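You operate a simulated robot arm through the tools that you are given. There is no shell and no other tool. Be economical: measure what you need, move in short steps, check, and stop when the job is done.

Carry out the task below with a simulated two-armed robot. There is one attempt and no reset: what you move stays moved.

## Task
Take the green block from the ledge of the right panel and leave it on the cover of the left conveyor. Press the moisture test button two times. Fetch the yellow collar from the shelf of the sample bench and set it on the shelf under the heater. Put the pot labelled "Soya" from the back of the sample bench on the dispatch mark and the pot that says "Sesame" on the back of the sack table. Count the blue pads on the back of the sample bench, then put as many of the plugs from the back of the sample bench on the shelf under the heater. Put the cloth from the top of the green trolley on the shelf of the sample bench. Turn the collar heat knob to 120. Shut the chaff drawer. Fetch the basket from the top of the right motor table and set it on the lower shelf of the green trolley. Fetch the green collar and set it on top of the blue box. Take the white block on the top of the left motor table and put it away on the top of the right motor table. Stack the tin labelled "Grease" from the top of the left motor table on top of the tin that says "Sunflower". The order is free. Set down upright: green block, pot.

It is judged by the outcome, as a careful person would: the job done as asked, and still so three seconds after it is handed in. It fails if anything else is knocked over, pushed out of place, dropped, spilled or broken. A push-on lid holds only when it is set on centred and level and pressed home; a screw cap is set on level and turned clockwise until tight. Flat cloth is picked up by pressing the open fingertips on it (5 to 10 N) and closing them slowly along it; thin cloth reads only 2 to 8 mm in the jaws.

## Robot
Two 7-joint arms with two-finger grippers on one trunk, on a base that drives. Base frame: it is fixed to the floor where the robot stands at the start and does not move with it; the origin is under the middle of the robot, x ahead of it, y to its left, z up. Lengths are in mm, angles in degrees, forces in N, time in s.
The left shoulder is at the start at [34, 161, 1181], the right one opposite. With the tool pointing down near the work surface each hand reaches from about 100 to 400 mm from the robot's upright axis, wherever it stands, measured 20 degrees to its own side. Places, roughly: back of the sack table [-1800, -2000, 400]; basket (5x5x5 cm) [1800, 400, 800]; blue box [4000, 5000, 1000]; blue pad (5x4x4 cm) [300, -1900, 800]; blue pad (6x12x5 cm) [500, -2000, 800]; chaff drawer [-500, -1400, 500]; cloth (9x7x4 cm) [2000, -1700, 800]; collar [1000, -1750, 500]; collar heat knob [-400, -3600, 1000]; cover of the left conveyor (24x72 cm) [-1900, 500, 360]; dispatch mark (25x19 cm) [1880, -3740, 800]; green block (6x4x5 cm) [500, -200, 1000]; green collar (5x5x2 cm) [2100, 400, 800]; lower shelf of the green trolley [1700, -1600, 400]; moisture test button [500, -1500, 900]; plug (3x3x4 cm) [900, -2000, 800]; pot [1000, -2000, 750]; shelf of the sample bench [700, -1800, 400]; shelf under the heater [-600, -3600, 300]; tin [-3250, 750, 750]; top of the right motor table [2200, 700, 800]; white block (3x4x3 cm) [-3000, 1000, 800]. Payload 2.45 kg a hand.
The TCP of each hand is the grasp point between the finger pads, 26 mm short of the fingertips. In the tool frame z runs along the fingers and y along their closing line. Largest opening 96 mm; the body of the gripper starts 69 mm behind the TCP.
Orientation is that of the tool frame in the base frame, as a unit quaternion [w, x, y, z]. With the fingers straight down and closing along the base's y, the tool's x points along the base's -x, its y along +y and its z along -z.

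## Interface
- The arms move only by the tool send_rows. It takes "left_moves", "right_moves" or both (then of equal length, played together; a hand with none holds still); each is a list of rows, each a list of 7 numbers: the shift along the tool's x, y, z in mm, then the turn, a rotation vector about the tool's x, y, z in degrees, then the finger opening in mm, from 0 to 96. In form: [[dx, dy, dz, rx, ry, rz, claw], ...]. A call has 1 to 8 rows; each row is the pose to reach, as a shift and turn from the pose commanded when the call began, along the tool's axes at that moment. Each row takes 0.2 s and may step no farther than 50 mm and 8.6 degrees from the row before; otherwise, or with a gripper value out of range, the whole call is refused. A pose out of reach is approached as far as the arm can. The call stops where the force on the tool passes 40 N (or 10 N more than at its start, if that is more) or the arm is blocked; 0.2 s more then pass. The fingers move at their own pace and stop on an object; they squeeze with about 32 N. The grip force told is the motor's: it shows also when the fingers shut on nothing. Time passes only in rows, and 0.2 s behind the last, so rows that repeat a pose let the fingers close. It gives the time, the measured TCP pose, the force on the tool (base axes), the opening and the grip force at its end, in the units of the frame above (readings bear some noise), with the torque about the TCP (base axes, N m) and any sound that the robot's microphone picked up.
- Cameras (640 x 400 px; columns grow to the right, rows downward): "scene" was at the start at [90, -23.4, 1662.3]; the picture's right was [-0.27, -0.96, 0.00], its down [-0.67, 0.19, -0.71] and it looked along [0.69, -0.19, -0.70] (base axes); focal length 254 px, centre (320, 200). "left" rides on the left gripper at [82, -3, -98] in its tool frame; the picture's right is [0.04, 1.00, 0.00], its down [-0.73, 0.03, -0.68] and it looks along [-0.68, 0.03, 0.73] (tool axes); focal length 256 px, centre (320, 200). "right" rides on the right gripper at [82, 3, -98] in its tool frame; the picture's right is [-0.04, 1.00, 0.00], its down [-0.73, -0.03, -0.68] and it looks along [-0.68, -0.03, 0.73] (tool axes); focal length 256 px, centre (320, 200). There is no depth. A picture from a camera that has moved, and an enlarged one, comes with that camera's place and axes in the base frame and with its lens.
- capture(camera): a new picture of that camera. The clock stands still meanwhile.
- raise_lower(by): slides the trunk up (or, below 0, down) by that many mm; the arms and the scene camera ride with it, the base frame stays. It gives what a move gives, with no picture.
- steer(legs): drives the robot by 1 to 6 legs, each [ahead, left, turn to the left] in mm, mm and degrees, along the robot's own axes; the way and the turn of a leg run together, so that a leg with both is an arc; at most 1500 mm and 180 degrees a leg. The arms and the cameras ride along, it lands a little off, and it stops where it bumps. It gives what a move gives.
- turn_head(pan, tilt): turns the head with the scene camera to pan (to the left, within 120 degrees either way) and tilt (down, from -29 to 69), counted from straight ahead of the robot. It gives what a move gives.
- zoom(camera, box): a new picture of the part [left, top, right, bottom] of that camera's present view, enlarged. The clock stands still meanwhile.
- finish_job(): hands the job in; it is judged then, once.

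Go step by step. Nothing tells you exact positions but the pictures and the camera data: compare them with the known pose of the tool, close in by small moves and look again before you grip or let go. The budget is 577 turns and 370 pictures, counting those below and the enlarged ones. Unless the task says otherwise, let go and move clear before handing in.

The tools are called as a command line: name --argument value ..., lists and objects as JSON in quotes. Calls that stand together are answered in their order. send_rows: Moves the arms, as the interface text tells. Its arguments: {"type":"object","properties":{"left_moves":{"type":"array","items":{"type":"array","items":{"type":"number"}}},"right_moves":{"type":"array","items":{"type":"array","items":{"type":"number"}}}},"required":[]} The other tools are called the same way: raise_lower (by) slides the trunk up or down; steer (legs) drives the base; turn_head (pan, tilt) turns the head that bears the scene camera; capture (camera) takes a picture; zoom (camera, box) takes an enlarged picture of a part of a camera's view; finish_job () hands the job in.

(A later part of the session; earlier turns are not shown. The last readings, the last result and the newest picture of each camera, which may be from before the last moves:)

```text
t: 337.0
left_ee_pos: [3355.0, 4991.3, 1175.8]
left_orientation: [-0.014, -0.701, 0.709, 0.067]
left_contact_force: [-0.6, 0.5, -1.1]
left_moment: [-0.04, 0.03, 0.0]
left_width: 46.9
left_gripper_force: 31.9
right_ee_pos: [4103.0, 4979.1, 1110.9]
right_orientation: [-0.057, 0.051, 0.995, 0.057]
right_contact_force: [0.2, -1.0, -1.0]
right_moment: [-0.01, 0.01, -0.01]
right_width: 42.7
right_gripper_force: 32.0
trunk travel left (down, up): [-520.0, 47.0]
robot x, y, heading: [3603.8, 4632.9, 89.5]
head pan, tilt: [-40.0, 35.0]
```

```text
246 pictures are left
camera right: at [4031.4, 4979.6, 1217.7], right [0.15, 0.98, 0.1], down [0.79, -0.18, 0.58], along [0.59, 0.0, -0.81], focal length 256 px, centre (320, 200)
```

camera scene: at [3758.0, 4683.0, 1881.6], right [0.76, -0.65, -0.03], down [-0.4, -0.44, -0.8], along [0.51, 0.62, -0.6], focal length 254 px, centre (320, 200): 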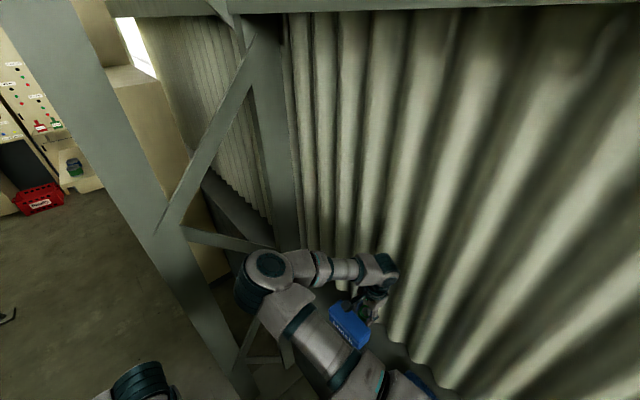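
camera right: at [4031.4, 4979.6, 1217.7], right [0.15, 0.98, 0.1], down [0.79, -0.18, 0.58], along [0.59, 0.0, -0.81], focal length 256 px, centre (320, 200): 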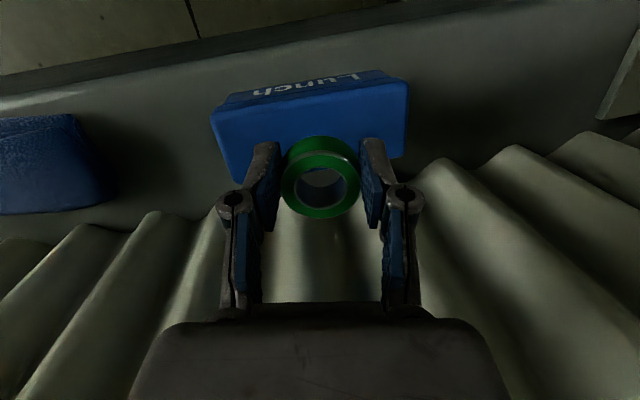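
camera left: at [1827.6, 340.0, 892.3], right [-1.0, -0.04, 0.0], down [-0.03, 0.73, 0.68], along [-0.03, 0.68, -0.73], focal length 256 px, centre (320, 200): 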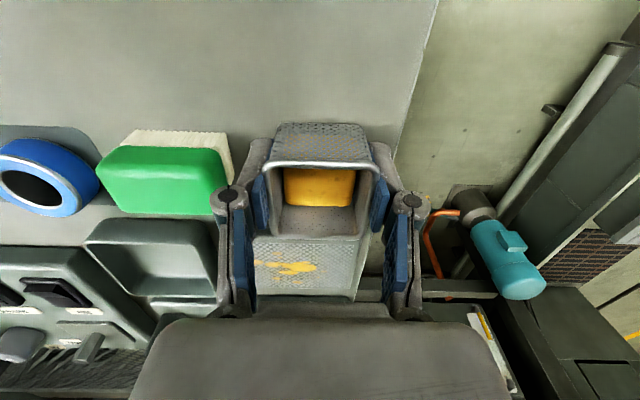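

Steady now. I'll level the hand first, then lower.

send_rows --right_moves '[[4, 0, 0, 1.5, -2.3, 0, 20], [8, 0, 0, 3, -4.6, 0, 20], [8, 0, 0, 3, -4.6, 0, 20], [8, 0, 8, 3, -4.6, 0, 20], [8, 0, 8, 3, -4.6, 0, 20]]'

capture --camera "right"

```text
t: 338.2
left_ee_pos: [3355.0, 4990.6, 1176.6]
left_orientation: [-0.014, -0.702, 0.709, 0.068]
left_contact_force: [0.4, 0.9, -0.7]
left_moment: [-0.01, 0.03, -0.02]
left_width: 47.0
left_gripper_force: 32.3
right_ee_pos: [4104.0, 4977.7, 1110.9]
right_orientation: [-0.057, 0.051, 0.995, 0.058]
right_contact_force: [0.4, -1.1, -1.8]
right_moment: [0.04, 0.03, 0.01]
right_width: 42.4
right_gripper_force: 31.8
right hand out of reach, approached as far as the arm can: row 1, 2, 3, 4, 5
trunk travel left (down, up): [-520.0, 47.0]
robot x, y, heading: [3605.8, 4630.8, 89.8]
head pan, tilt: [-40.0, 35.0]
```

```text
245 pictures are left
camera right: at [4032.2, 4978.3, 1217.7], right [0.15, 0.98, 0.11], down [0.79, -0.18, 0.58], along [0.59, 0.0, -0.81], focal length 256 px, centre (320, 200)
```

right: 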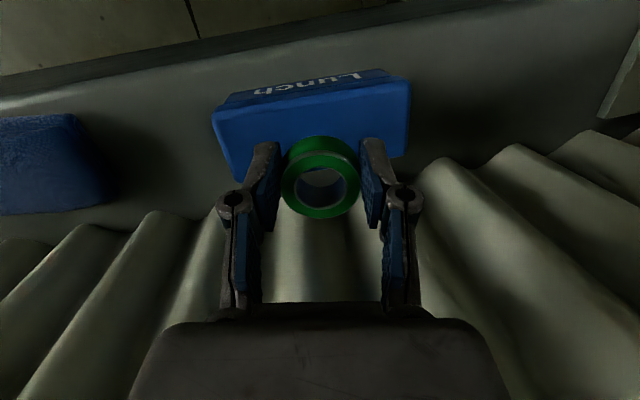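

The arm can't adjust further in this pose, so I'll lower with the trunk instead.

raise_lower --by -20

capture --camera "right"

```text
t: 338.8
left_ee_pos: [3348.6, 4992.0, 1155.2]
left_orientation: [-0.012, -0.703, 0.708, 0.066]
left_contact_force: [0.3, 0.5, -0.3]
left_moment: [-0.05, 0.04, 0.01]
left_width: 46.8
left_gripper_force: 32.1
right_ee_pos: [4096.9, 4980.2, 1092.5]
right_orientation: [-0.055, 0.052, 0.995, 0.059]
right_contact_force: [-0.9, 0.1, -0.7]
right_moment: [0.03, 0.02, 0.0]
right_width: 42.4
right_gripper_force: 32.1
trunk travel left (down, up): [-500.0, 67.0]
robot x, y, heading: [3603.4, 4629.7, 90.0]
head pan, tilt: [-40.0, 35.0]
```

```text
244 pictures are left
camera right: at [4024.8, 4979.6, 1199.3], right [0.15, 0.98, 0.11], down [0.79, -0.18, 0.58], along [0.59, 0.0, -0.81], focal length 256 px, centre (320, 200)
```

right: 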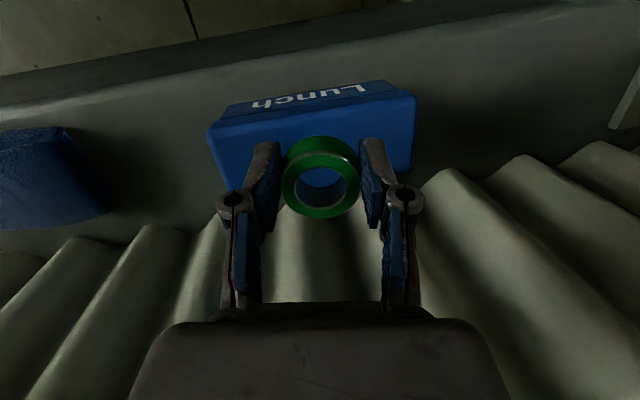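

Good, calm and centred. A bit lower.

raise_lower --by -12

zoom --camera "right" --box '[200, 70, 440, 220]'

```text
t: 339.4
left_ee_pos: [3340.1, 4990.9, 1142.9]
left_orientation: [-0.011, -0.703, 0.708, 0.064]
left_contact_force: [0.3, 0.9, -0.9]
left_moment: [0.03, -0.03, -0.03]
left_width: 47.1
left_gripper_force: 32.4
right_ee_pos: [4088.2, 4979.8, 1083.4]
right_orientation: [-0.052, 0.05, 0.996, 0.059]
right_contact_force: [0.2, 0.9, -1.1]
right_moment: [0.0, -0.01, -0.01]
right_width: 42.6
right_gripper_force: 32.4
trunk travel left (down, up): [-488.0, 79.0]
robot x, y, heading: [3598.7, 4627.5, 90.1]
head pan, tilt: [-40.0, 35.0]
```

```text
2.67 times, centred on (320, 145) of right
camera zoom: at [4016.1, 4979.9, 1189.6], right [0.15, 0.98, 0.11], down [0.79, -0.18, 0.59], along [0.6, 0.0, -0.8], focal length 683 px, centre (320, 347)
```

zoom: 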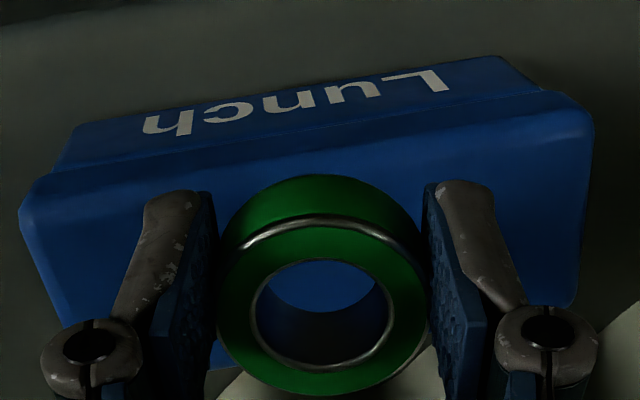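

Nearly down, but drifting toward the front edge. I'll nudge the base 12 mm right and lower further.

steer --legs '[[0, -14, 0]]'

raise_lower --by -6

zoom --camera "right" --box '[200, 70, 440, 220]'

```text
t: 340.2
left_ee_pos: [3361.4, 4989.9, 1145.5]
left_orientation: [-0.012, -0.703, 0.708, 0.066]
left_contact_force: [0.4, -0.2, 0.3]
left_moment: [-0.01, 0.01, 0.01]
left_width: 47.1
left_gripper_force: 31.9
right_ee_pos: [4109.1, 4977.6, 1080.9]
right_orientation: [-0.053, 0.051, 0.996, 0.059]
right_contact_force: [0.1, 0.7, -1.0]
right_moment: [0.01, 0.01, 0.02]
right_width: 42.3
right_gripper_force: 31.5
trunk travel left (down, up): [-488.0, 79.0]
robot x, y, heading: [3619.0, 4633.1, 89.8]
head pan, tilt: [-40.0, 35.0]
```

```text
t: 340.7
left_ee_pos: [3360.8, 4990.4, 1138.8]
left_orientation: [-0.01, -0.703, 0.708, 0.066]
left_contact_force: [0.5, 0.9, -0.8]
left_moment: [-0.01, 0.0, 0.02]
left_width: 47.2
left_gripper_force: 31.9
right_ee_pos: [4109.5, 4976.0, 1076.7]
right_orientation: [-0.053, 0.051, 0.996, 0.059]
right_contact_force: [-0.9, 0.9, -1.0]
right_moment: [0.02, 0.0, 0.0]
right_width: 42.5
right_gripper_force: 31.9
trunk travel left (down, up): [-482.0, 85.0]
robot x, y, heading: [3620.8, 4631.0, 89.9]
head pan, tilt: [-40.0, 35.0]
```

```text
2.67 times, centred on (320, 145) of right
camera zoom: at [4038.0, 4976.6, 1182.4], right [0.15, 0.98, 0.11], down [0.79, -0.18, 0.58], along [0.59, 0.0, -0.8], focal length 683 px, centre (320, 347)
```

zoom: 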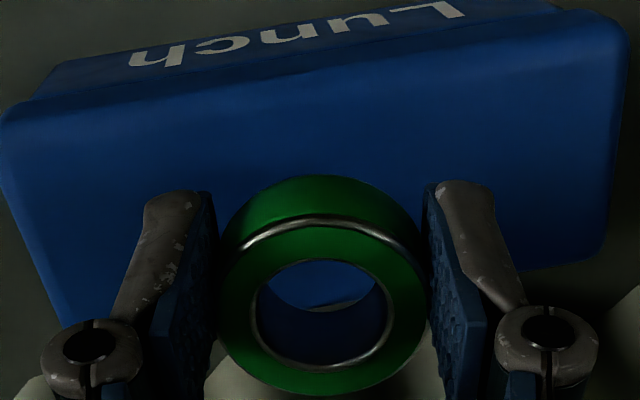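

The collar is now near the rear of the lid, so I'll shift back 8 mm and lower more.

steer --legs '[[0, 8, 0]]'

raise_lower --by -6

zoom --camera "right" --box '[200, 70, 440, 220]'

```text
t: 341.5
left_ee_pos: [3335.8, 4989.7, 1135.5]
left_orientation: [-0.007, -0.704, 0.708, 0.062]
left_contact_force: [-0.5, -1.1, 0.1]
left_moment: [0.0, -0.05, 0.02]
left_width: 47.2
left_gripper_force: 31.9
right_ee_pos: [4085.2, 4976.3, 1082.9]
right_orientation: [-0.047, 0.049, 0.996, 0.06]
right_contact_force: [-0.5, 0.1, -0.8]
right_moment: [-0.02, 0.03, -0.02]
right_width: 42.3
right_gripper_force: 32.2
trunk travel left (down, up): [-482.0, 85.0]
robot x, y, heading: [3609.4, 4627.4, 89.8]
head pan, tilt: [-40.0, 35.0]
```

```text
t: 342.0
left_ee_pos: [3353.2, 4985.6, 1135.7]
left_orientation: [-0.012, -0.703, 0.708, 0.068]
left_contact_force: [0.3, -0.5, -1.5]
left_moment: [-0.02, 0.01, -0.01]
left_width: 47.0
left_gripper_force: 31.8
right_ee_pos: [4100.8, 4973.0, 1069.3]
right_orientation: [-0.055, 0.05, 0.995, 0.062]
right_contact_force: [-0.1, -0.6, 0.1]
right_moment: [-0.01, -0.01, -0.04]
right_width: 42.2
right_gripper_force: 31.9
trunk travel left (down, up): [-476.0, 91.0]
robot x, y, heading: [3607.0, 4627.9, 89.6]
head pan, tilt: [-40.0, 35.0]
```

```text
2.67 times, centred on (320, 145) of right
camera zoom: at [4029.0, 4973.5, 1176.5], right [0.15, 0.98, 0.11], down [0.79, -0.18, 0.58], along [0.59, 0.0, -0.81], focal length 683 px, centre (320, 347)
```

zoom: 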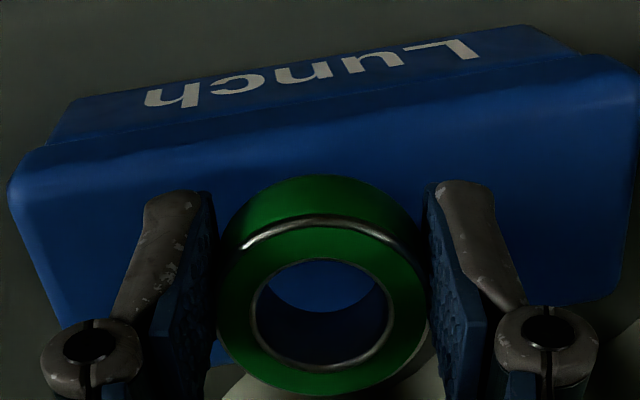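

Good placement. I'll lower a few mm more until contact.

raise_lower --by -5

raise_lower --by -4

zoom --camera "right" --box '[200, 70, 440, 220]'

```text
t: 342.6
left_ee_pos: [3357.7, 4988.0, 1130.3]
left_orientation: [-0.011, -0.703, 0.708, 0.069]
left_contact_force: [1.2, -0.3, -1.0]
left_moment: [-0.04, 0.0, -0.01]
left_width: 47.3
left_gripper_force: 32.2
right_ee_pos: [4106.1, 4974.0, 1063.6]
right_orientation: [-0.057, 0.05, 0.995, 0.06]
right_contact_force: [-0.7, -0.5, -1.3]
right_moment: [0.05, -0.01, 0.0]
right_width: 42.6
right_gripper_force: 31.7
trunk travel left (down, up): [-471.0, 96.0]
robot x, y, heading: [3608.1, 4633.0, 90.0]
head pan, tilt: [-40.0, 35.0]
```

```text
t: 343.1
left_ee_pos: [3340.9, 4985.6, 1122.6]
left_orientation: [-0.009, -0.705, 0.706, 0.067]
left_contact_force: [-1.3, -0.5, 0.1]
left_moment: [0.01, -0.04, -0.02]
left_width: 47.0
left_gripper_force: 31.9
right_ee_pos: [4088.4, 4974.5, 1065.7]
right_orientation: [-0.051, 0.05, 0.996, 0.061]
right_contact_force: [0.1, 0.6, -1.6]
right_moment: [-0.03, 0.0, 0.02]
right_width: 42.4
right_gripper_force: 31.3
trunk travel left (down, up): [-467.0, 100.0]
robot x, y, heading: [3602.7, 4629.6, 89.6]
head pan, tilt: [-40.0, 35.0]
```

```text
2.67 times, centred on (320, 145) of right
camera zoom: at [4016.2, 4974.1, 1171.4], right [0.14, 0.98, 0.11], down [0.79, -0.18, 0.59], along [0.6, 0.0, -0.8], focal length 683 px, centre (320, 347)
```

zoom: 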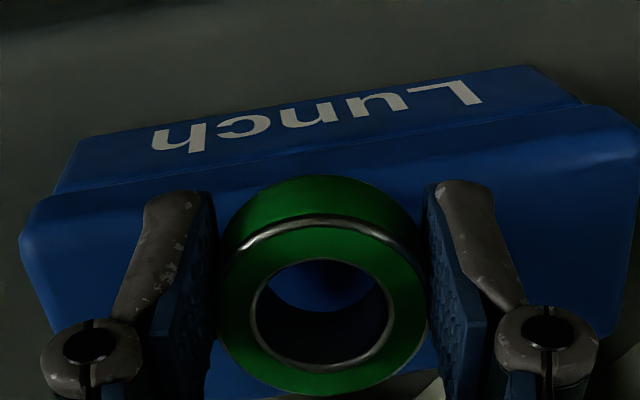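

I'll nudge right 7 mm again and continue down.

steer --legs '[[0, -8, 0]]'

raise_lower --by -6

zoom --camera "right" --box '[200, 70, 440, 220]'

```text
t: 343.8
left_ee_pos: [3362.8, 4986.0, 1125.9]
left_orientation: [-0.012, -0.703, 0.708, 0.069]
left_contact_force: [-0.1, 0.8, -1.0]
left_moment: [0.02, -0.03, -0.03]
left_width: 47.3
left_gripper_force: 32.0
right_ee_pos: [4110.7, 4973.4, 1059.8]
right_orientation: [-0.056, 0.051, 0.995, 0.061]
right_contact_force: [1.0, -0.9, -1.4]
right_moment: [0.02, 0.0, -0.01]
right_width: 42.3
right_gripper_force: 31.8
trunk travel left (down, up): [-467.0, 100.0]
robot x, y, heading: [3615.2, 4634.0, 90.1]
head pan, tilt: [-40.0, 35.0]
```

```text
t: 344.4
left_ee_pos: [3361.4, 4983.9, 1120.1]
left_orientation: [-0.009, -0.703, 0.708, 0.069]
left_contact_force: [1.4, 0.9, -1.3]
left_moment: [-0.01, 0.02, 0.03]
left_width: 47.0
left_gripper_force: 32.1
right_ee_pos: [4110.5, 4970.5, 1057.3]
right_orientation: [-0.053, 0.051, 0.995, 0.062]
right_contact_force: [-2.7, -1.1, 9.6]
right_moment: [-0.21, -0.02, -0.08]
right_width: 42.6
right_gripper_force: 31.9
trunk travel left (down, up): [-461.0, 106.0]
robot x, y, heading: [3621.9, 4629.4, 90.0]
head pan, tilt: [-40.0, 35.0]
```

```text
2.67 times, centred on (320, 145) of right
camera zoom: at [4038.1, 4971.2, 1163.1], right [0.15, 0.98, 0.11], down [0.79, -0.19, 0.58], along [0.59, 0.0, -0.8], focal length 683 px, centre (320, 347)
```

zoom: 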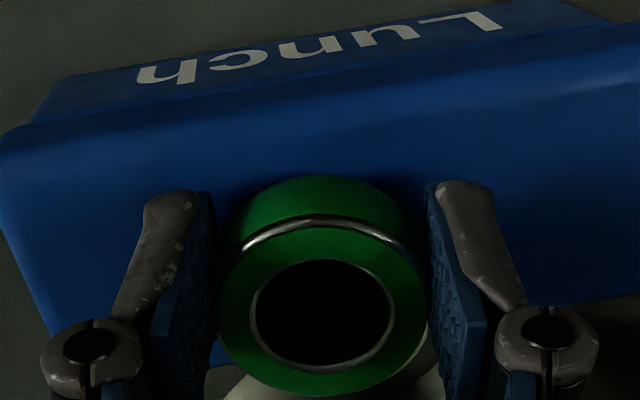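

Contact at 10 N, with the collar well inside the lid. I'll open and raise straight up with the trunk.

send_rows --right_moves '[[0, 0, 0, 0, 0, 0, 46], [0, 0, 0, 0, 0, 0, 52], [0, 0, 0, 0, 0, 0, 60], [0, 0, 0, 0, 0, 0, 70]]'

raise_lower --by 50

capture --camera "right"

```text
t: 345.4
left_ee_pos: [3363.1, 4984.2, 1121.1]
left_orientation: [-0.01, -0.703, 0.707, 0.069]
left_contact_force: [-0.2, 0.0, -1.3]
left_moment: [-0.03, 0.06, 0.01]
left_width: 47.0
left_gripper_force: 32.2
right_ee_pos: [4111.9, 4971.1, 1054.7]
right_orientation: [-0.055, 0.051, 0.995, 0.062]
right_contact_force: [-0.1, -0.8, 0.5]
right_moment: [0.03, 0.0, 0.02]
right_width: 69.9
right_gripper_force: 0.1
trunk travel left (down, up): [-461.0, 106.0]
robot x, y, heading: [3615.6, 4632.6, 89.8]
head pan, tilt: [-40.0, 35.0]
```

```text
t: 346.3
left_ee_pos: [3359.9, 4984.9, 1169.5]
left_orientation: [-0.009, -0.704, 0.707, 0.068]
left_contact_force: [0.9, -0.3, -1.2]
left_moment: [0.0, 0.03, 0.03]
left_width: 47.2
left_gripper_force: 32.1
right_ee_pos: [4108.7, 4971.0, 1105.7]
right_orientation: [-0.054, 0.05, 0.995, 0.062]
right_contact_force: [-0.1, -0.4, 0.3]
right_moment: [0.02, 0.01, -0.01]
right_width: 70.0
right_gripper_force: 0.0
trunk travel left (down, up): [-511.0, 56.0]
robot x, y, heading: [3618.1, 4630.1, 89.7]
head pan, tilt: [-40.0, 35.0]
```

```text
238 pictures are left
camera right: at [4036.2, 4971.5, 1212.7], right [0.15, 0.98, 0.11], down [0.79, -0.18, 0.58], along [0.59, 0.0, -0.8], focal length 256 px, centre (320, 200)
```

right: 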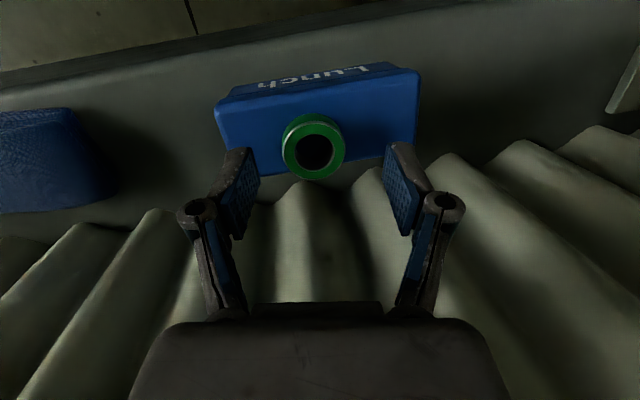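

zoom --camera "right" --box '[210, 60, 430, 200]'

```text
2.86 times, centred on (320, 130) of right
camera zoom: at [4036.2, 4971.5, 1212.7], right [0.15, 0.98, 0.11], down [0.79, -0.18, 0.58], along [0.59, 0.0, -0.8], focal length 731 px, centre (320, 400)
```

zoom: 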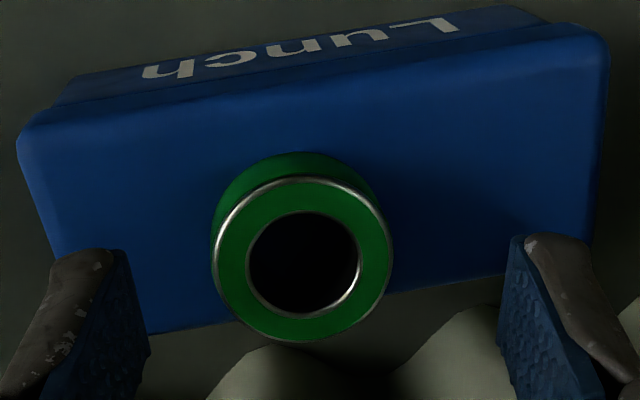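

The collar rests flat on the box. I'll pull away, bring both arms in, and lower the trunk.

steer --legs '[[0, 60, 0]]'

send_rows --left_moves '[[0, -30, 0, 0, 0, 0, 30], [0, -60, 0, 0, 0, 0, 30], [0, -90, 0, 0, 0, 0, 30], [0, -120, 0, 0, 0, 0, 30]]' --right_moves '[[10, -10, 0, 0, 0, 0, 20], [20, -20, 0, 0, 0, 0, 10], [30, -30, 0, 0, 0, 0, 10], [30, -30, 0, 0, 0, 0, 10]]'

capture --camera "scene"

```text
t: 347.3
left_ee_pos: [3312.5, 4983.9, 1173.2]
left_orientation: [-0.007, -0.702, 0.709, 0.074]
left_contact_force: [-0.7, 0.0, -0.1]
left_moment: [-0.02, 0.0, 0.0]
left_width: 46.8
left_gripper_force: 31.9
right_ee_pos: [4061.5, 4971.8, 1103.4]
right_orientation: [-0.058, 0.051, 0.995, 0.062]
right_contact_force: [-0.2, -2.2, 1.0]
right_moment: [0.05, -0.02, -0.01]
right_width: 70.3
right_gripper_force: 0.1
trunk travel left (down, up): [-511.0, 56.0]
robot x, y, heading: [3563.1, 4629.6, 90.2]
head pan, tilt: [-40.0, 35.0]
```

```text
t: 348.3
left_ee_pos: [3465.8, 4981.6, 1163.7]
left_orientation: [-0.015, -0.702, 0.707, 0.085]
left_contact_force: [-0.2, 0.0, -0.4]
left_moment: [0.03, 0.04, -0.02]
left_width: 47.0
left_gripper_force: 32.0
right_ee_pos: [4061.4, 4942.3, 1091.7]
right_orientation: [-0.072, 0.051, 0.994, 0.062]
right_contact_force: [1.3, -1.1, 0.6]
right_moment: [0.09, -0.03, 0.01]
right_width: 10.0
right_gripper_force: 0.0
trunk travel left (down, up): [-511.0, 56.0]
robot x, y, heading: [3567.5, 4634.6, 89.8]
head pan, tilt: [-40.0, 35.0]
```

```text
236 pictures are left
camera scene: at [3614.6, 4688.0, 1836.9], right [0.77, -0.64, 0.01], down [-0.37, -0.44, -0.82], along [0.53, 0.63, -0.57], focal length 254 px, centre (320, 200)
```

scene: 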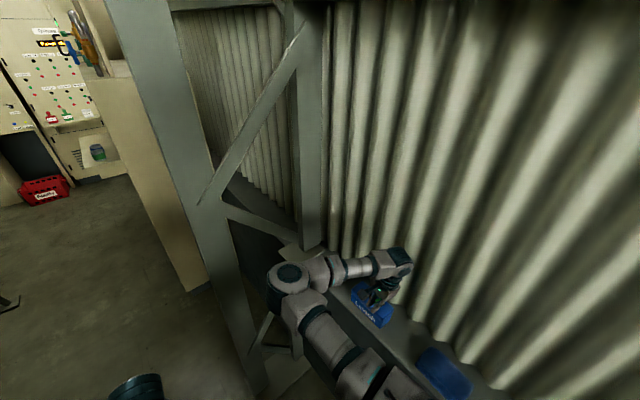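

The right hand is still too near the box, so I'll move the base left away from it at once.

steer --legs '[[-30, 160, 0]]'

raise_lower --by -160

capture --camera "scene"

```text
t: 349.4
left_ee_pos: [3322.7, 4988.7, 1153.5]
left_orientation: [0.036, 0.763, -0.637, -0.105]
left_contact_force: [-5.8, -1.8, -0.7]
left_moment: [0.06, -0.54, -0.07]
left_width: 46.9
left_gripper_force: 31.6
right_ee_pos: [3923.3, 4939.5, 1072.6]
right_orientation: [-0.09, -0.012, 0.994, 0.061]
right_contact_force: [-3.9, 4.2, -3.2]
right_moment: [-0.36, -0.39, 0.01]
right_width: 10.1
right_gripper_force: 0.0
trunk travel left (down, up): [-511.0, 56.0]
robot x, y, heading: [3467.3, 4616.6, 90.5]
head pan, tilt: [-40.0, 35.0]
stopped in leg 1: the robot was blocked; the commanded pose is now the measured one
```

```text
t: 349.7
left_ee_pos: [3494.2, 4945.9, 1182.1]
left_orientation: [0.051, 0.725, -0.668, -0.159]
left_contact_force: [-1.0, -1.5, 0.9]
left_moment: [0.12, -0.18, -0.08]
left_width: 47.0
left_gripper_force: 32.6
right_ee_pos: [4089.6, 4903.9, 1034.2]
right_orientation: [-0.132, 0.008, 0.988, 0.083]
right_contact_force: [0.4, -3.1, 0.5]
right_moment: [0.21, 0.0, -0.08]
right_width: 9.9
right_gripper_force: 0.0
trunk travel left (down, up): [-509.0, 58.0]
robot x, y, heading: [3496.9, 4611.2, 89.4]
head pan, tilt: [-40.0, 35.0]
stopped: the arm was blocked; the commanded pose is now the measured one
```

```text
235 pictures are left
camera scene: at [3685.4, 4651.8, 1827.6], right [0.75, -0.65, -0.06], down [-0.44, -0.43, -0.79], along [0.49, 0.62, -0.61], focal length 254 px, centre (320, 200)
```

scene: 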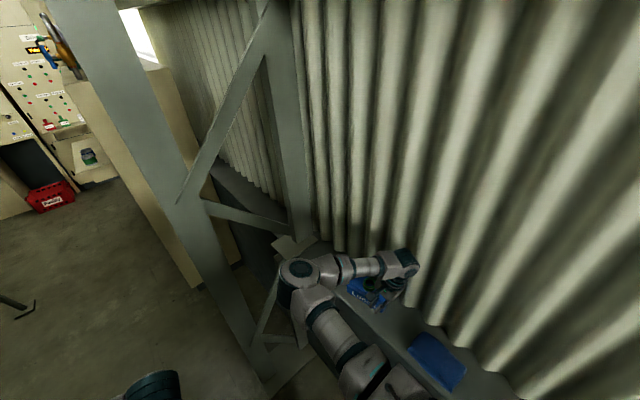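

The robot is leaning hard to the right. I'll swing the left arm far out to the left and pull the right hand up and in.

send_rows --left_moves '[[0, 45, 0, 0, 0, 0, 30], [0, 90, 0, 0, 0, 0, 30], [0, 135, 0, 0, 0, 0, 30], [0, 180, 0, 0, 0, 0, 30], [0, 225, 0, 0, 0, 0, 30], [0, 270, 0, 0, 0, 0, 30], [0, 310, 0, 0, 0, 0, 30], [0, 350, 0, 0, 0, 0, 30]]' --right_moves '[[20, 0, -30, 0, 0, 0, 10], [40, 0, -60, 0, 0, 0, 10], [60, 0, -80, 0, 0, 0, 10], [80, 0, -90, 0, 0, 0, 10], [100, 0, -90, 0, 0, 0, 10], [120, 0, -90, 0, 0, 0, 10], [140, 0, -90, 0, 0, 0, 10], [160, 0, -90, 0, 0, 0, 10]]'

capture --camera "right"

```text
t: 350.1
left_ee_pos: [3253.6, 4941.6, 1165.6]
left_orientation: [-0.005, 0.722, -0.684, -0.104]
left_contact_force: [-7.4, 0.9, -0.8]
left_moment: [-0.15, -0.52, 0.01]
left_width: 47.2
left_gripper_force: 31.8
right_ee_pos: [3883.2, 4917.5, 1147.0]
right_orientation: [-0.043, -0.014, 0.995, 0.087]
right_contact_force: [-0.7, 4.3, 0.3]
right_moment: [-0.32, 0.01, 0.02]
right_width: 10.2
right_gripper_force: 0.0
trunk travel left (down, up): [-509.0, 58.0]
robot x, y, heading: [3477.4, 4612.4, 89.8]
head pan, tilt: [-40.0, 35.0]
stopped in row 2 (right hand): the arm was blocked; the commanded pose is now the measured one
```

```text
234 pictures are left
camera right: at [3809.0, 4902.5, 1252.1], right [0.02, 0.98, 0.17], down [0.79, -0.12, 0.6], along [0.61, 0.12, -0.78], focal length 256 px, centre (320, 200)
```

right: 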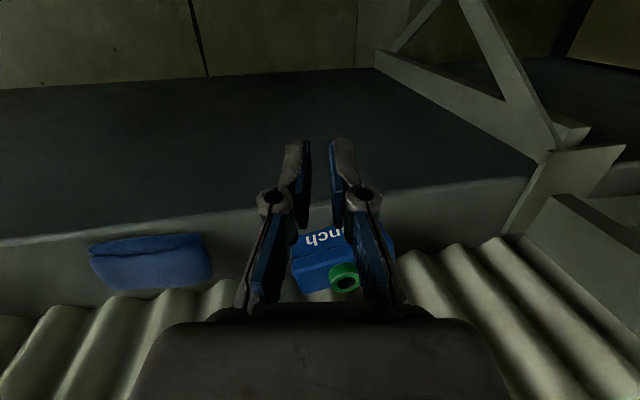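

Recovered; the collar is still on the box. I'll lower the trunk right away for stability.

raise_lower --by -200

zoom --camera "right" --box '[220, 180, 460, 330]'

```text
t: 350.7
left_ee_pos: [3448.7, 4936.5, 1174.1]
left_orientation: [0.049, 0.722, -0.67, -0.165]
left_contact_force: [0.2, -0.4, 0.1]
left_moment: [0.08, 0.07, -0.04]
left_width: 47.3
left_gripper_force: 32.0
right_ee_pos: [4076.6, 4901.0, 1049.9]
right_orientation: [-0.126, -0.014, 0.988, 0.089]
right_contact_force: [0.0, -2.7, 0.7]
right_moment: [0.22, -0.01, -0.04]
right_width: 9.9
right_gripper_force: 0.1
trunk travel left (down, up): [-493.0, 74.0]
robot x, y, heading: [3498.1, 4605.2, 88.7]
head pan, tilt: [-40.0, 35.0]
stopped: the arm was blocked; the commanded pose is now the measured one
```

```text
2.67 times, centred on (340, 255) of right
camera zoom: at [4020.0, 4884.8, 1164.5], right [0.03, 0.98, 0.17], down [0.88, -0.11, 0.46], along [0.47, 0.13, -0.87], focal length 683 px, centre (267, 53)
```

zoom: 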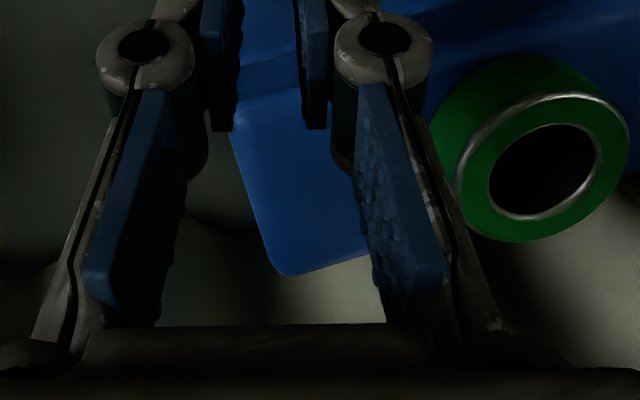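

It rocked back. I'll move only the left arm outward as the counterweight, which worked before.

send_rows --left_moves '[[0, 40, 0, 0, 0, 0, 30], [0, 85, 0, 0, 0, 0, 30], [0, 130, 0, 0, 0, 0, 30], [0, 175, 0, 0, 0, 0, 30], [0, 220, 0, 0, 0, 0, 30], [0, 265, 0, 0, 0, 0, 30], [0, 310, 0, 0, 0, 0, 30], [0, 355, 0, 0, 0, 0, 30]]'

```text
t: 351.2
left_ee_pos: [3221.6, 4927.2, 1166.8]
left_orientation: [0.017, -0.697, 0.706, 0.122]
left_contact_force: [-3.1, -2.2, -0.4]
left_moment: [0.13, -0.32, -0.05]
left_width: 46.9
left_gripper_force: 31.9
right_ee_pos: [3895.7, 4907.1, 1139.9]
right_orientation: [-0.038, -0.037, 0.993, 0.103]
right_contact_force: [-4.0, 2.0, -0.6]
right_moment: [-0.26, -0.28, -0.03]
right_width: 10.1
right_gripper_force: 0.0
trunk travel left (down, up): [-493.0, 74.0]
robot x, y, heading: [3476.0, 4609.3, 88.5]
head pan, tilt: [-40.0, 35.0]
stopped in row 2 (left hand): the arm was blocked; the commanded pose is now the measured one
```

send_rows --left_moves '[[0, 25, 10, 0, 0, 0, 30], [0, 50, 20, 0, 0, 0, 30], [0, 75, 30, 0, 0, 0, 30], [0, 100, 40, 0, 0, 0, 30], [0, 125, 50, 0, 0, 0, 30], [0, 150, 60, 0, 0, 0, 30]]'

```text
t: 351.8
left_ee_pos: [3338.5, 4925.4, 1197.7]
left_orientation: [-0.045, -0.684, 0.703, 0.19]
left_contact_force: [4.9, -0.5, -0.2]
left_moment: [0.03, 0.41, 0.0]
left_width: 47.0
left_gripper_force: 31.3
left hand out of reach, approached as far as the arm can: row 1, 2
right_ee_pos: [4072.8, 4889.4, 1062.9]
right_orientation: [-0.115, -0.04, 0.987, 0.107]
right_contact_force: [-0.4, -2.4, -0.3]
right_moment: [0.2, -0.09, -0.09]
right_width: 10.0
right_gripper_force: 0.1
trunk travel left (down, up): [-493.0, 74.0]
robot x, y, heading: [3494.2, 4604.9, 88.0]
head pan, tilt: [-40.0, 35.0]
stopped in row 2 (left hand): the arm was blocked; the commanded pose is now the measured one
```

I'll let it damp with the arms untouched and watch.

turn_head --pan -20 --tilt 45

turn_head --pan 0 --tilt 45

```text
t: 352.6
left_ee_pos: [3215.4, 4932.6, 1176.3]
left_orientation: [0.021, 0.7, -0.697, -0.152]
left_contact_force: [-2.2, -1.9, 0.0]
left_moment: [0.02, -0.17, -0.04]
left_width: 47.1
left_gripper_force: 32.0
right_ee_pos: [3963.0, 4901.8, 1107.1]
right_orientation: [-0.075, -0.049, 0.991, 0.104]
right_contact_force: [-0.1, 0.2, 1.2]
right_moment: [-0.09, 0.02, 0.04]
right_width: 10.0
right_gripper_force: 0.1
trunk travel left (down, up): [-493.0, 74.0]
robot x, y, heading: [3474.1, 4602.3, 88.0]
head pan, tilt: [-20.0, 45.0]
```

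```text
t: 353.4
left_ee_pos: [3177.3, 4925.5, 1170.7]
left_orientation: [0.012, 0.701, -0.698, -0.148]
left_contact_force: [-2.5, -1.0, -0.2]
left_moment: [0.0, -0.15, 0.02]
left_width: 47.3
left_gripper_force: 31.8
right_ee_pos: [3923.0, 4899.0, 1124.7]
right_orientation: [-0.06, -0.05, 0.991, 0.106]
right_contact_force: [-0.9, 2.5, 0.2]
right_moment: [-0.24, 0.03, 0.05]
right_width: 9.8
right_gripper_force: 0.0
trunk travel left (down, up): [-493.0, 74.0]
robot x, y, heading: [3468.4, 4606.2, 87.9]
head pan, tilt: [0.0, 45.0]
```

Settling. I'll lower the trunk in moderate steps.

raise_lower --by -60

raise_lower --by -100

turn_head --pan -30 --tilt 45

capture --camera "scene"

```text
t: 353.9
left_ee_pos: [3356.8, 4915.0, 1186.9]
left_orientation: [-0.049, -0.687, 0.699, 0.194]
left_contact_force: [-3.4, 1.5, 0.2]
left_moment: [-0.07, -0.39, -0.1]
left_width: 47.5
left_gripper_force: 32.4
right_ee_pos: [4089.1, 4883.2, 1035.5]
right_orientation: [-0.131, -0.044, 0.984, 0.114]
right_contact_force: [-7.4, 3.0, -6.8]
right_moment: [-0.13, -0.42, -0.01]
right_width: 10.3
right_gripper_force: 0.1
trunk travel left (down, up): [-475.0, 91.0]
robot x, y, heading: [3495.1, 4610.3, 88.1]
head pan, tilt: [0.0, 45.0]
stopped: the arm was blocked; the commanded pose is now the measured one
```

```text
t: 354.9
left_ee_pos: [3330.3, 4909.9, 1110.5]
left_orientation: [-0.05, -0.69, 0.696, 0.195]
left_contact_force: [0.8, -0.4, 0.0]
left_moment: [0.07, -0.04, -0.05]
left_width: 47.3
left_gripper_force: 31.8
right_ee_pos: [4071.1, 4875.4, 974.5]
right_orientation: [-0.127, -0.041, 0.984, 0.116]
right_contact_force: [3.4, 1.9, 18.2]
right_moment: [0.34, -0.15, 0.2]
right_width: 16.6
right_gripper_force: 2.1
trunk travel left (down, up): [-398.0, 168.0]
robot x, y, heading: [3491.9, 4606.7, 88.0]
head pan, tilt: [0.0, 45.0]
stopped: the force on the tool passed its limit at 158 N (the readings are from after the stop); the commanded pose is now the measured one
```

```text
t: 355.9
left_ee_pos: [3318.6, 4916.9, 1105.4]
left_orientation: [-0.049, -0.692, 0.696, 0.188]
left_contact_force: [-0.4, -0.4, -0.7]
left_moment: [0.0, 0.0, 0.01]
left_width: 47.3
left_gripper_force: 31.9
right_ee_pos: [4060.7, 4881.5, 977.5]
right_orientation: [-0.123, -0.04, 0.985, 0.11]
right_contact_force: [4.5, -4.8, 13.8]
right_moment: [-0.29, -0.41, -0.05]
right_width: 13.1
right_gripper_force: 0.3
trunk travel left (down, up): [-398.0, 168.0]
robot x, y, heading: [3489.3, 4606.5, 88.0]
head pan, tilt: [-30.0, 45.0]
```

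```text
232 pictures are left
camera scene: at [3533.4, 4669.6, 1709.6], right [0.85, -0.53, 0.0], down [-0.38, -0.6, -0.71], along [0.37, 0.6, -0.71], focal length 254 px, centre (320, 200)
```

scene: 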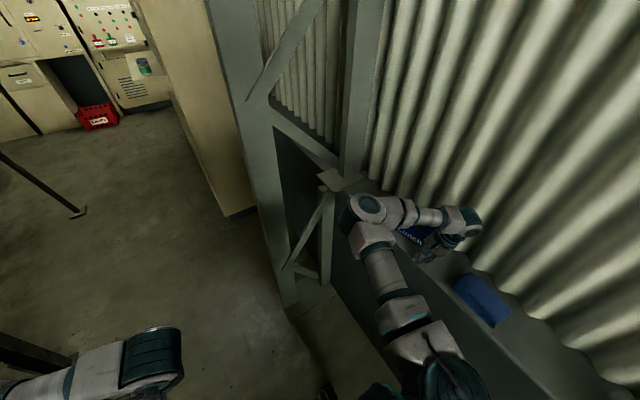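

The hand now rests on the ledge beside the box and the body is upright. I'll look at the box.

capture --camera "right"

zoom --camera "scene" --box '[360, 180, 520, 330]'

```text
231 pictures are left
camera right: at [4004.6, 4856.7, 1090.4], right [-0.01, 0.98, 0.22], down [0.88, -0.09, 0.46], along [0.47, 0.2, -0.86], focal length 256 px, centre (320, 200)
```

right: 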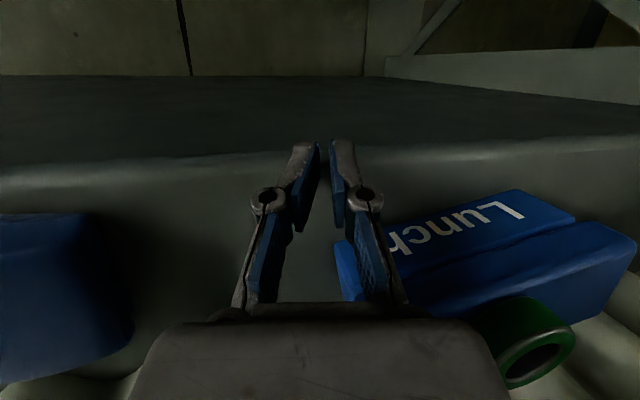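

```text
2.67 times, centred on (440, 255) of scene
camera zoom: at [3533.4, 4669.6, 1709.6], right [0.85, -0.53, 0.0], down [-0.38, -0.6, -0.71], along [0.37, 0.6, -0.71], focal length 677 px, centre (0, 53)
```

zoom: 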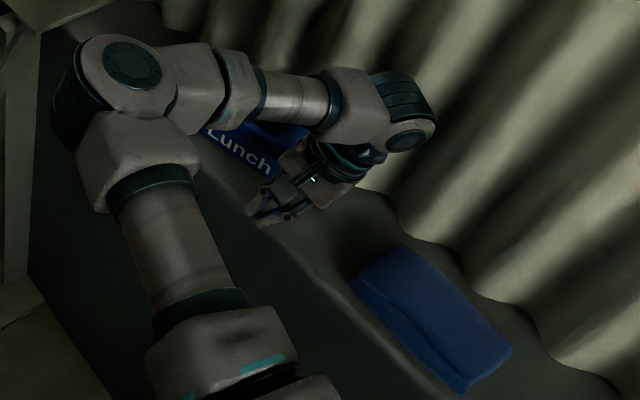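

The collar and box are fine. I'll withdraw the right hand gently up and away from the box.

send_rows --right_moves '[[0, -8, -8, 0, 0, 0, 10], [0, -16, -16, 0, 0, 0, 10], [3, -24, -24, 0, 0, 0, 10], [6, -32, -32, 0, 0, 0, 10], [10, -38, -40, 0, 0, 0, 10]]'

capture --camera "right"

```text
t: 357.1
left_ee_pos: [3315.9, 4918.1, 1105.3]
left_orientation: [-0.048, -0.691, 0.696, 0.188]
left_contact_force: [-0.8, -0.9, -0.6]
left_moment: [-0.03, 0.0, 0.0]
left_width: 46.9
left_gripper_force: 31.9
right_ee_pos: [4058.1, 4835.5, 1009.3]
right_orientation: [-0.125, -0.04, 0.985, 0.11]
right_contact_force: [-0.4, -0.2, -0.2]
right_moment: [-0.03, 0.02, 0.02]
right_width: 9.9
right_gripper_force: 0.0
trunk travel left (down, up): [-398.0, 168.0]
robot x, y, heading: [3490.6, 4604.2, 87.9]
head pan, tilt: [-30.0, 45.0]
```

```text
229 pictures are left
camera right: at [4003.6, 4811.1, 1122.3], right [-0.01, 0.98, 0.22], down [0.88, -0.09, 0.46], along [0.47, 0.2, -0.86], focal length 256 px, centre (320, 200)
```

right: 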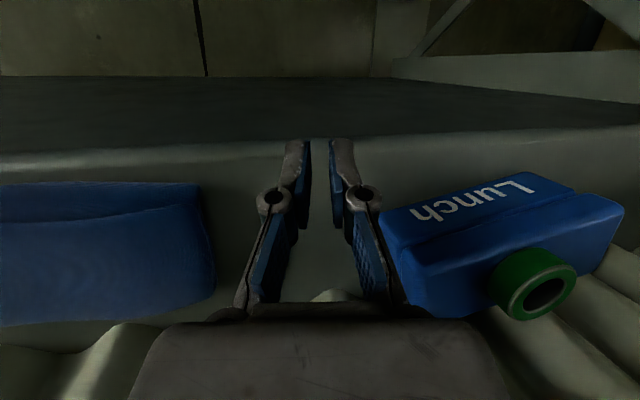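

The collar is safely on the box. I'll move off to the left in a small step and check stability.

steer --legs '[[0, 60, 0]]'

steer --legs '[[0, 40, 2]]'

raise_lower --by -50

```text
t: 358.0
left_ee_pos: [3279.4, 4920.5, 1108.1]
left_orientation: [-0.053, -0.688, 0.697, 0.194]
left_contact_force: [1.2, -0.3, -0.9]
left_moment: [-0.01, 0.04, -0.02]
left_width: 47.1
left_gripper_force: 31.9
right_ee_pos: [4022.2, 4834.8, 999.3]
right_orientation: [-0.133, -0.038, 0.984, 0.11]
right_contact_force: [-0.4, -0.8, -0.6]
right_moment: [0.06, -0.02, -0.04]
right_width: 10.2
right_gripper_force: 0.0
trunk travel left (down, up): [-398.0, 168.0]
robot x, y, heading: [3435.9, 4609.6, 88.0]
head pan, tilt: [-30.0, 45.0]
```

```text
t: 358.8
left_ee_pos: [3251.4, 4910.3, 1108.0]
left_orientation: [-0.047, -0.692, 0.694, 0.191]
left_contact_force: [0.4, 0.0, -1.0]
left_moment: [-0.04, -0.06, -0.04]
left_width: 47.2
left_gripper_force: 32.2
right_ee_pos: [3994.3, 4832.1, 1013.8]
right_orientation: [-0.128, -0.042, 0.985, 0.111]
right_contact_force: [-0.4, -1.0, 0.6]
right_moment: [-0.03, 0.05, 0.03]
right_width: 9.9
right_gripper_force: 0.1
trunk travel left (down, up): [-398.0, 168.0]
robot x, y, heading: [3426.4, 4609.4, 88.3]
head pan, tilt: [-30.0, 45.0]
stopped in leg 1: the force on the tool passed its limit at 68 N (the readings are from after the stop); the commanded pose is now the measured one
```

```text
t: 359.7
left_ee_pos: [3255.9, 4910.4, 1059.6]
left_orientation: [-0.048, -0.692, 0.693, 0.193]
left_contact_force: [-0.1, -0.4, -0.4]
left_moment: [0.01, -0.02, 0.02]
left_width: 47.1
left_gripper_force: 31.6
right_ee_pos: [3997.9, 4831.4, 962.0]
right_orientation: [-0.13, -0.041, 0.984, 0.112]
right_contact_force: [-0.6, -0.5, -0.3]
right_moment: [0.0, -0.01, -0.01]
right_width: 10.2
right_gripper_force: 0.0
trunk travel left (down, up): [-348.0, 218.0]
robot x, y, heading: [3427.0, 4607.8, 88.6]
head pan, tilt: [-30.0, 45.0]
```

Something touched briefly. I'll look around on both sides.

turn_head --pan 40 --tilt 40

capture --camera "scene"

capture --camera "right"

```text
t: 361.1
left_ee_pos: [3260.2, 4910.8, 1060.1]
left_orientation: [-0.049, -0.692, 0.693, 0.195]
left_contact_force: [0.2, -0.5, -1.2]
left_moment: [0.0, -0.03, 0.0]
left_width: 47.4
left_gripper_force: 32.1
right_ee_pos: [4002.1, 4830.6, 960.0]
right_orientation: [-0.132, -0.04, 0.984, 0.113]
right_contact_force: [-0.4, 0.6, -0.5]
right_moment: [-0.01, -0.04, 0.02]
right_width: 10.1
right_gripper_force: 0.1
trunk travel left (down, up): [-348.0, 218.0]
robot x, y, heading: [3428.5, 4607.3, 88.5]
head pan, tilt: [40.0, 40.0]
```

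```text
228 pictures are left
camera scene: at [3386.5, 4687.0, 1667.3], right [0.78, 0.62, -0.01], down [0.39, -0.51, -0.77], along [-0.48, 0.6, -0.64], focal length 254 px, centre (320, 200)
```

scene: 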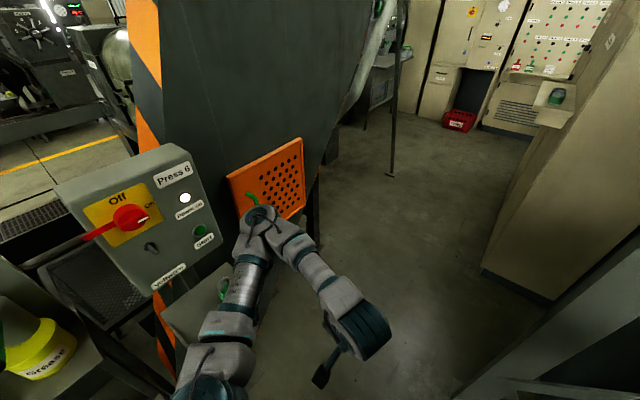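

```text
227 pictures are left
camera right: at [3947.8, 4806.6, 1072.6], right [-0.01, 0.98, 0.22], down [0.89, -0.09, 0.45], along [0.46, 0.2, -0.87], focal length 256 px, centre (320, 200)
```

right: 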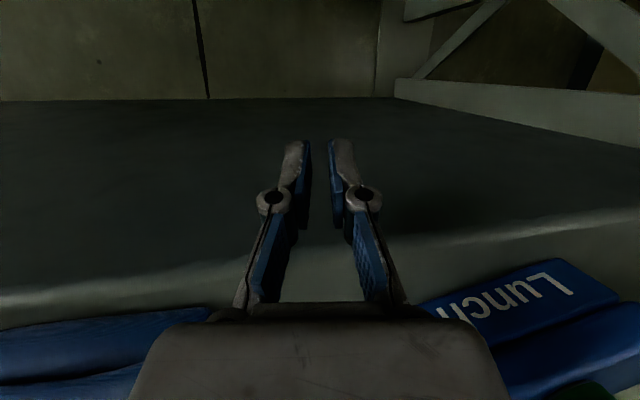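

The left elbow is touching the orange guard, so no further left. I'll bring both hands inward and straighten the right hand before backing out.

send_rows --right_moves '[[25, 0, -5, 2, -2.6, 0, 10], [50, 0, -10, 4, -5.2, 0, 10], [75, 0, -15, 6, -7.8, 0, 10], [100, 0, -20, 8, -10.4, 0, 10], [125, 0, -25, 10, -13, 0, 10], [140, 0, -25, 12, -15.5, 0, 10]]' --left_moves '[[-10, -10, 0, 0, 0, 0, 30], [-20, -20, 0, 0, 0, 0, 30], [-30, -30, 0, 0, 0, 0, 30], [-40, -40, 0, 0, 0, 0, 30], [-50, -40, 0, 0, 0, 0, 30], [-60, -40, 0, 0, 0, 0, 30]]'

capture --camera "scene"

```text
t: 362.5
left_ee_pos: [3319.2, 4971.1, 1061.1]
left_orientation: [-0.053, -0.688, 0.696, 0.199]
left_contact_force: [0.3, -0.8, -1.6]
left_moment: [0.01, 0.05, 0.03]
left_width: 47.2
left_gripper_force: 31.7
right_ee_pos: [3890.7, 4812.4, 1012.2]
right_orientation: [0.0, -0.037, 0.999, 0.012]
right_contact_force: [-0.7, -0.9, 0.1]
right_moment: [0.03, 0.0, 0.01]
right_width: 10.2
right_gripper_force: 0.2
trunk travel left (down, up): [-348.0, 218.0]
robot x, y, heading: [3431.6, 4608.5, 88.7]
head pan, tilt: [40.0, 40.0]
```

```text
226 pictures are left
camera scene: at [3377.4, 4688.9, 1666.7], right [0.78, 0.62, 0.0], down [0.4, -0.51, -0.76], along [-0.48, 0.6, -0.65], focal length 254 px, centre (320, 200)
```

scene: 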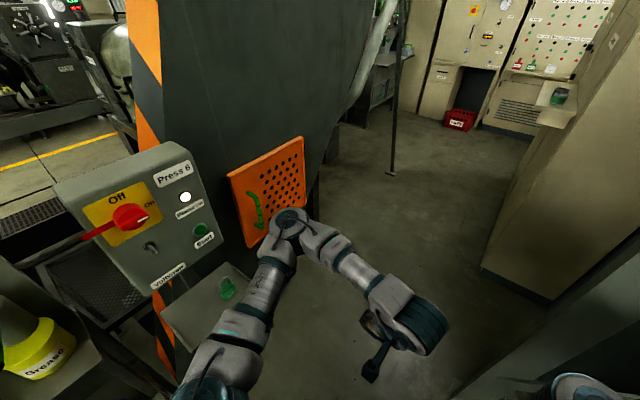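

The left hand with the basket has become tilted. I'll level it gradually.

send_rows --left_moves '[[0, 0, 0, 4, 2.3, 0, 30], [0, 0, 0, 8, 4.6, 0, 30], [0, 0, 0, 12, 7, 0, 30], [0, 0, 0, 16, 9.3, 0, 30], [0, 0, 0, 20, 11.7, 0, 30], [0, 0, 0, 20, 11.7, 0, 30]]'

capture --camera "left"

```text
t: 363.9
left_ee_pos: [3281.6, 4969.2, 1057.3]
left_orientation: [0.006, -0.707, 0.707, -0.005]
left_contact_force: [-0.5, 0.9, -1.4]
left_moment: [-0.02, -0.1, -0.01]
left_width: 47.1
left_gripper_force: 31.8
right_ee_pos: [3857.7, 4812.3, 1022.7]
right_orientation: [0.012, -0.04, 0.999, 0.013]
right_contact_force: [-0.4, 0.5, -1.0]
right_moment: [-0.06, -0.01, 0.0]
right_width: 9.8
right_gripper_force: 0.0
trunk travel left (down, up): [-348.0, 218.0]
robot x, y, heading: [3426.1, 4608.5, 88.2]
head pan, tilt: [40.0, 40.0]
```

```text
225 pictures are left
camera left: at [3284.8, 4890.6, 1156.6], right [-1.0, -0.04, -0.02], down [-0.04, 0.73, 0.68], along [-0.02, 0.68, -0.73], focal length 256 px, centre (320, 200)
```

left: 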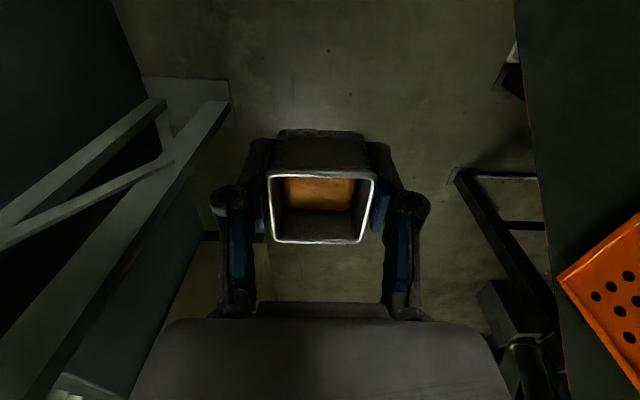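

Level again, and the content is still inside. I'll back down the corridor, first easing right, away from the guard.

steer --legs '[[0, -80, 1.6], [-1400, 0, 0]]'

turn_head --pan 110 --tilt 30

capture --camera "scene"

```text
t: 371.6
left_ee_pos: [3360.8, 3559.3, 1057.3]
left_orientation: [-0.003, 0.714, -0.7, 0.001]
left_contact_force: [-0.4, -1.2, -0.2]
left_moment: [0.0, -0.03, 0.01]
left_width: 47.3
left_gripper_force: 31.7
right_ee_pos: [3938.6, 3411.6, 1018.8]
right_orientation: [0.008, -0.051, 0.999, 0.013]
right_contact_force: [-0.3, 1.1, -0.8]
right_moment: [-0.01, -0.01, -0.02]
right_width: 10.0
right_gripper_force: 0.1
trunk travel left (down, up): [-348.0, 218.0]
robot x, y, heading: [3501.9, 3200.2, 89.3]
head pan, tilt: [40.0, 40.0]
```

```text
t: 373.0
left_ee_pos: [3379.4, 3552.5, 1065.0]
left_orientation: [0.001, 0.713, -0.701, -0.009]
left_contact_force: [0.3, -0.8, -0.3]
left_moment: [0.0, -0.01, -0.02]
left_width: 47.1
left_gripper_force: 32.1
right_ee_pos: [3955.1, 3405.4, 1012.5]
right_orientation: [-0.002, -0.049, 0.999, 0.018]
right_contact_force: [-0.8, 0.0, -0.5]
right_moment: [-0.01, 0.03, 0.0]
right_width: 10.1
right_gripper_force: 0.1
trunk travel left (down, up): [-348.0, 218.0]
robot x, y, heading: [3500.7, 3200.4, 89.4]
head pan, tilt: [110.0, 30.0]
```

```text
224 pictures are left
camera scene: at [3431.0, 3178.8, 1683.4], right [-0.33, 0.94, 0.0], down [0.46, 0.17, -0.87], along [-0.82, -0.29, -0.49], focal length 254 px, centre (320, 200)
```

scene: 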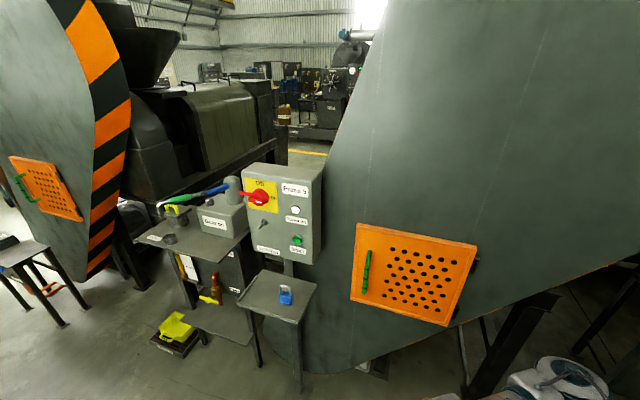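

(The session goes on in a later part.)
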